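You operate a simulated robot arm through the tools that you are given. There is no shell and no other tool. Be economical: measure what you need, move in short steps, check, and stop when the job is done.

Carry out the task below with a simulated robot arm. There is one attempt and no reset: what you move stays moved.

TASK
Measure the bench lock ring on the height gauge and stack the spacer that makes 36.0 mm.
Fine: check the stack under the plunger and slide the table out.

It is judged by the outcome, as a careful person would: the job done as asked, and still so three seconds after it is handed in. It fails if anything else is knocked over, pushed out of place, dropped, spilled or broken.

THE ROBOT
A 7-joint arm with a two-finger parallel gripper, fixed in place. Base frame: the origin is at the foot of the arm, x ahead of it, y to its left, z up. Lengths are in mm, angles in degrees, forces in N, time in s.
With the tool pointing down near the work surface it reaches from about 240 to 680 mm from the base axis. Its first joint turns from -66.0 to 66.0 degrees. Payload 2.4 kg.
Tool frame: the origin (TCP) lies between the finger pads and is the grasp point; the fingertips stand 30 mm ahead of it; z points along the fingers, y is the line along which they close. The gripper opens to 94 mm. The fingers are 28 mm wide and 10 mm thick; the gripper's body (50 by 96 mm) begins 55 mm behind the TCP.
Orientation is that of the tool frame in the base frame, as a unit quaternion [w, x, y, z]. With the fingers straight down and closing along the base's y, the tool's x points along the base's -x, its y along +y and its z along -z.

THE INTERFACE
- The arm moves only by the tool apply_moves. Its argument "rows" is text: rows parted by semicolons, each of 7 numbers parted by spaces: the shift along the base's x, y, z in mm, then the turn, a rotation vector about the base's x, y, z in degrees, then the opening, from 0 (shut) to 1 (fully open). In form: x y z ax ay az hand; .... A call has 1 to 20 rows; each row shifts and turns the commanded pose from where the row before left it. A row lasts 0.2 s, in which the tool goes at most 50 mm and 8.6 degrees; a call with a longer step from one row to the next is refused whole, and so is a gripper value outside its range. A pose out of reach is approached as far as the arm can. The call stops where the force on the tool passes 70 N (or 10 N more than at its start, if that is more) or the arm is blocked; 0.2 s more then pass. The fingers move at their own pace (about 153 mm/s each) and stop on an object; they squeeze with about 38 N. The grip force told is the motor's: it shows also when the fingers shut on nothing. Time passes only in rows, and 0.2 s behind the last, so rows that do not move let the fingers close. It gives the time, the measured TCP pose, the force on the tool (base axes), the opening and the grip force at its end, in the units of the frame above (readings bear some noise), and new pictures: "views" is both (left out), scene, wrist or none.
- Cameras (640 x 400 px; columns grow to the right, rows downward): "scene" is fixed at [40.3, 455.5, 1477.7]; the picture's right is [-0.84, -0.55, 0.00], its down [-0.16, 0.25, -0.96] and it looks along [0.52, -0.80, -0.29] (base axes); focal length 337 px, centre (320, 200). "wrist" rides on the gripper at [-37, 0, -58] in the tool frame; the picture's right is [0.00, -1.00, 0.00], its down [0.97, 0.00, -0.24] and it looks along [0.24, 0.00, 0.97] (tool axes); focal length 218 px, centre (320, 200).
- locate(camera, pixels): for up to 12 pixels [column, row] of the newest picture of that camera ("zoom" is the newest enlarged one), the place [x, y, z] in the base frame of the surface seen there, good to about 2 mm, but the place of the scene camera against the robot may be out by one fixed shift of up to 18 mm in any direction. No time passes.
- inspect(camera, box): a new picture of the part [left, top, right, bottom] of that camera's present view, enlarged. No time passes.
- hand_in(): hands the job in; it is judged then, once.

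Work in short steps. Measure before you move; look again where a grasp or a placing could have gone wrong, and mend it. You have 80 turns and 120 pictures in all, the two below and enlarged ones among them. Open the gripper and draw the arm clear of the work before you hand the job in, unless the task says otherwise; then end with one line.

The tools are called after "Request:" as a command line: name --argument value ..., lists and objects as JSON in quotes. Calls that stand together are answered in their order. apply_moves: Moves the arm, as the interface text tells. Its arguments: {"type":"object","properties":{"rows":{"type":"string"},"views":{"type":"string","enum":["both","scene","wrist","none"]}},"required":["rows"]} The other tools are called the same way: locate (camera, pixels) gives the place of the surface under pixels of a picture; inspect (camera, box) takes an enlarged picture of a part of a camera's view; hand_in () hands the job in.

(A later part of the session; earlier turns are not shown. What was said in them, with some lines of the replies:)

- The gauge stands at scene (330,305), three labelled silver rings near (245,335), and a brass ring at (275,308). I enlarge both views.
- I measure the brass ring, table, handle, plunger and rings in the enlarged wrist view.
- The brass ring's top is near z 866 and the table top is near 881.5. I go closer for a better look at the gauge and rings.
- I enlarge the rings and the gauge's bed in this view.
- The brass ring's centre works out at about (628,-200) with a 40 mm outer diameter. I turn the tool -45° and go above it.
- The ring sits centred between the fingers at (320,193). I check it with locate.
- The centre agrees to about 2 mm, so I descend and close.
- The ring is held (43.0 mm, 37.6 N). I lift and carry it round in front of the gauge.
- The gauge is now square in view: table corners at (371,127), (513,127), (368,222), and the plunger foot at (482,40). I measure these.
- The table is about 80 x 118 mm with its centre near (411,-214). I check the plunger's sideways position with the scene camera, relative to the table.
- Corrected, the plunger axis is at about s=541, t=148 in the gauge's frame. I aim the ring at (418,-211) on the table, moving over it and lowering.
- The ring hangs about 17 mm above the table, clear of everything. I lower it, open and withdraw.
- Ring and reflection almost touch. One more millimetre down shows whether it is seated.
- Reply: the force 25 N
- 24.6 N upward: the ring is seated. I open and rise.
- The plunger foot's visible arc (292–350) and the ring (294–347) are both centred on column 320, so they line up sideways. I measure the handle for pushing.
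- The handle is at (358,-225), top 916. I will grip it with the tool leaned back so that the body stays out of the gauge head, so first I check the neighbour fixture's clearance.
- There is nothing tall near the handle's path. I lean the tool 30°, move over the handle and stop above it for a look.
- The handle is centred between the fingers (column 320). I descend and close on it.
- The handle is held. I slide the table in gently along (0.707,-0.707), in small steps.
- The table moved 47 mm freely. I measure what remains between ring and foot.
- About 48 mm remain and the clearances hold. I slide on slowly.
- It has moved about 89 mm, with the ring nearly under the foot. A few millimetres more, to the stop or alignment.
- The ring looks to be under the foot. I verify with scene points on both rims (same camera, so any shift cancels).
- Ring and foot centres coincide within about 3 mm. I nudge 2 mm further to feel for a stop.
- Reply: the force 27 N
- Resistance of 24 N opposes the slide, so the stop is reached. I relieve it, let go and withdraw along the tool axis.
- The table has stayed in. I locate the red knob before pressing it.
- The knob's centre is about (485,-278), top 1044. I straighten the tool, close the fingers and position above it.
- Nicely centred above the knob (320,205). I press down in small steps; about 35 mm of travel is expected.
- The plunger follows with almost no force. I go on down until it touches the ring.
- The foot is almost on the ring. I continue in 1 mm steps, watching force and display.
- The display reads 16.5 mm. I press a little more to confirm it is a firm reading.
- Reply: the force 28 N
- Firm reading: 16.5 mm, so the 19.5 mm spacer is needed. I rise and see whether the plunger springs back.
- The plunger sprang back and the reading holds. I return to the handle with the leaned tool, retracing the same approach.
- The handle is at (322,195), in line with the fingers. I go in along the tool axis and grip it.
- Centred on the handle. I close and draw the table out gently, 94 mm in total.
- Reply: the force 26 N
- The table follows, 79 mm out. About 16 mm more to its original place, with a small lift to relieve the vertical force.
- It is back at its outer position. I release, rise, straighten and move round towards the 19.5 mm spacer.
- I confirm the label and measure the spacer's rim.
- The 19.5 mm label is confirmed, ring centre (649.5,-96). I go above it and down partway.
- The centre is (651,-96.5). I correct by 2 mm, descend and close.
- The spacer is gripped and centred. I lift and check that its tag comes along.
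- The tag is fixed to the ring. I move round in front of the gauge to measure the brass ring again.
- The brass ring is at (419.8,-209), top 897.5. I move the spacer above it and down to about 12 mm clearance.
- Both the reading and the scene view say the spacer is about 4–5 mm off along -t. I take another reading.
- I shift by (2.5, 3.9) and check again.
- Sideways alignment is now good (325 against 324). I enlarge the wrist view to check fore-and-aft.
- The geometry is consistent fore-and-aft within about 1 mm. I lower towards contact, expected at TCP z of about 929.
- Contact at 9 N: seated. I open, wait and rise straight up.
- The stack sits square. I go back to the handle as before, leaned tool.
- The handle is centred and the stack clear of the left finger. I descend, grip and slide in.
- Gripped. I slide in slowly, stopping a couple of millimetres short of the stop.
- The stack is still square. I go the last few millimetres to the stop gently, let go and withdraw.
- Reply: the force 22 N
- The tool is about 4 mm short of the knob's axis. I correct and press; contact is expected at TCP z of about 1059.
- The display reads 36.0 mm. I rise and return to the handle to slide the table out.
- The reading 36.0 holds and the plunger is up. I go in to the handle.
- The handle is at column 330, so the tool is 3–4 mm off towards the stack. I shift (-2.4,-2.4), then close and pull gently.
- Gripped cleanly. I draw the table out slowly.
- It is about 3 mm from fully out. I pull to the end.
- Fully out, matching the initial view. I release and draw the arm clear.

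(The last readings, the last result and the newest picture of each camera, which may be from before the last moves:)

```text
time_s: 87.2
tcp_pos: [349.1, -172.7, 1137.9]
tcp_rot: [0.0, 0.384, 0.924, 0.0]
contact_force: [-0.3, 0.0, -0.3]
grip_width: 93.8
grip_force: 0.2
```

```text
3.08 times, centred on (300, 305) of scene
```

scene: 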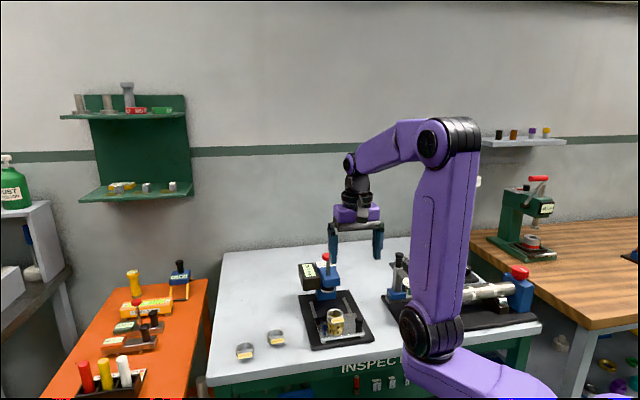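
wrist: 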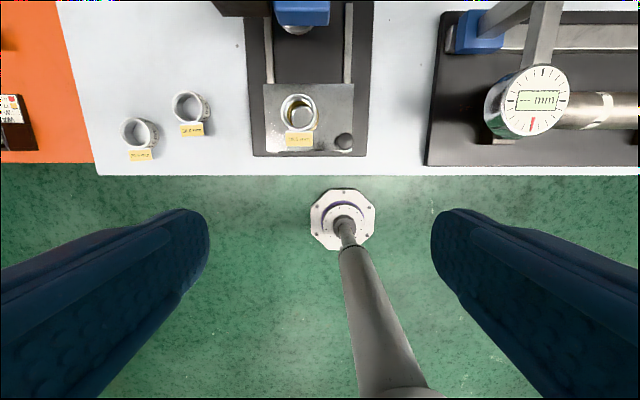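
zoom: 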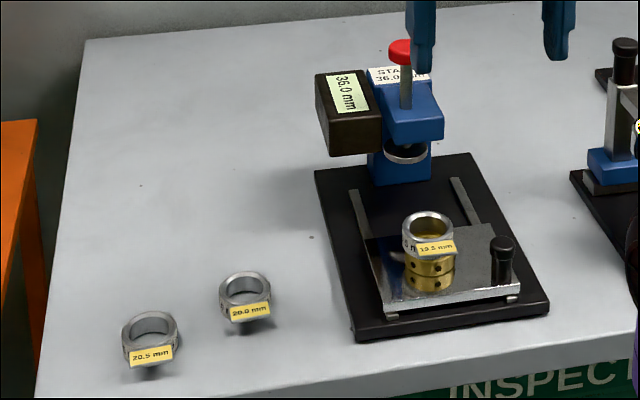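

The table is out with the stack on it, the display holds 36.0 mm and the arm is clear. I hand in.

Request:
hand_in

```text
The job is handed in.
```

The bench lock ring measured 16.5 mm, so I stacked the 19.5 mm spacer on it; the gauge read 36.0 mm, and the table is slid out with the stack on it.
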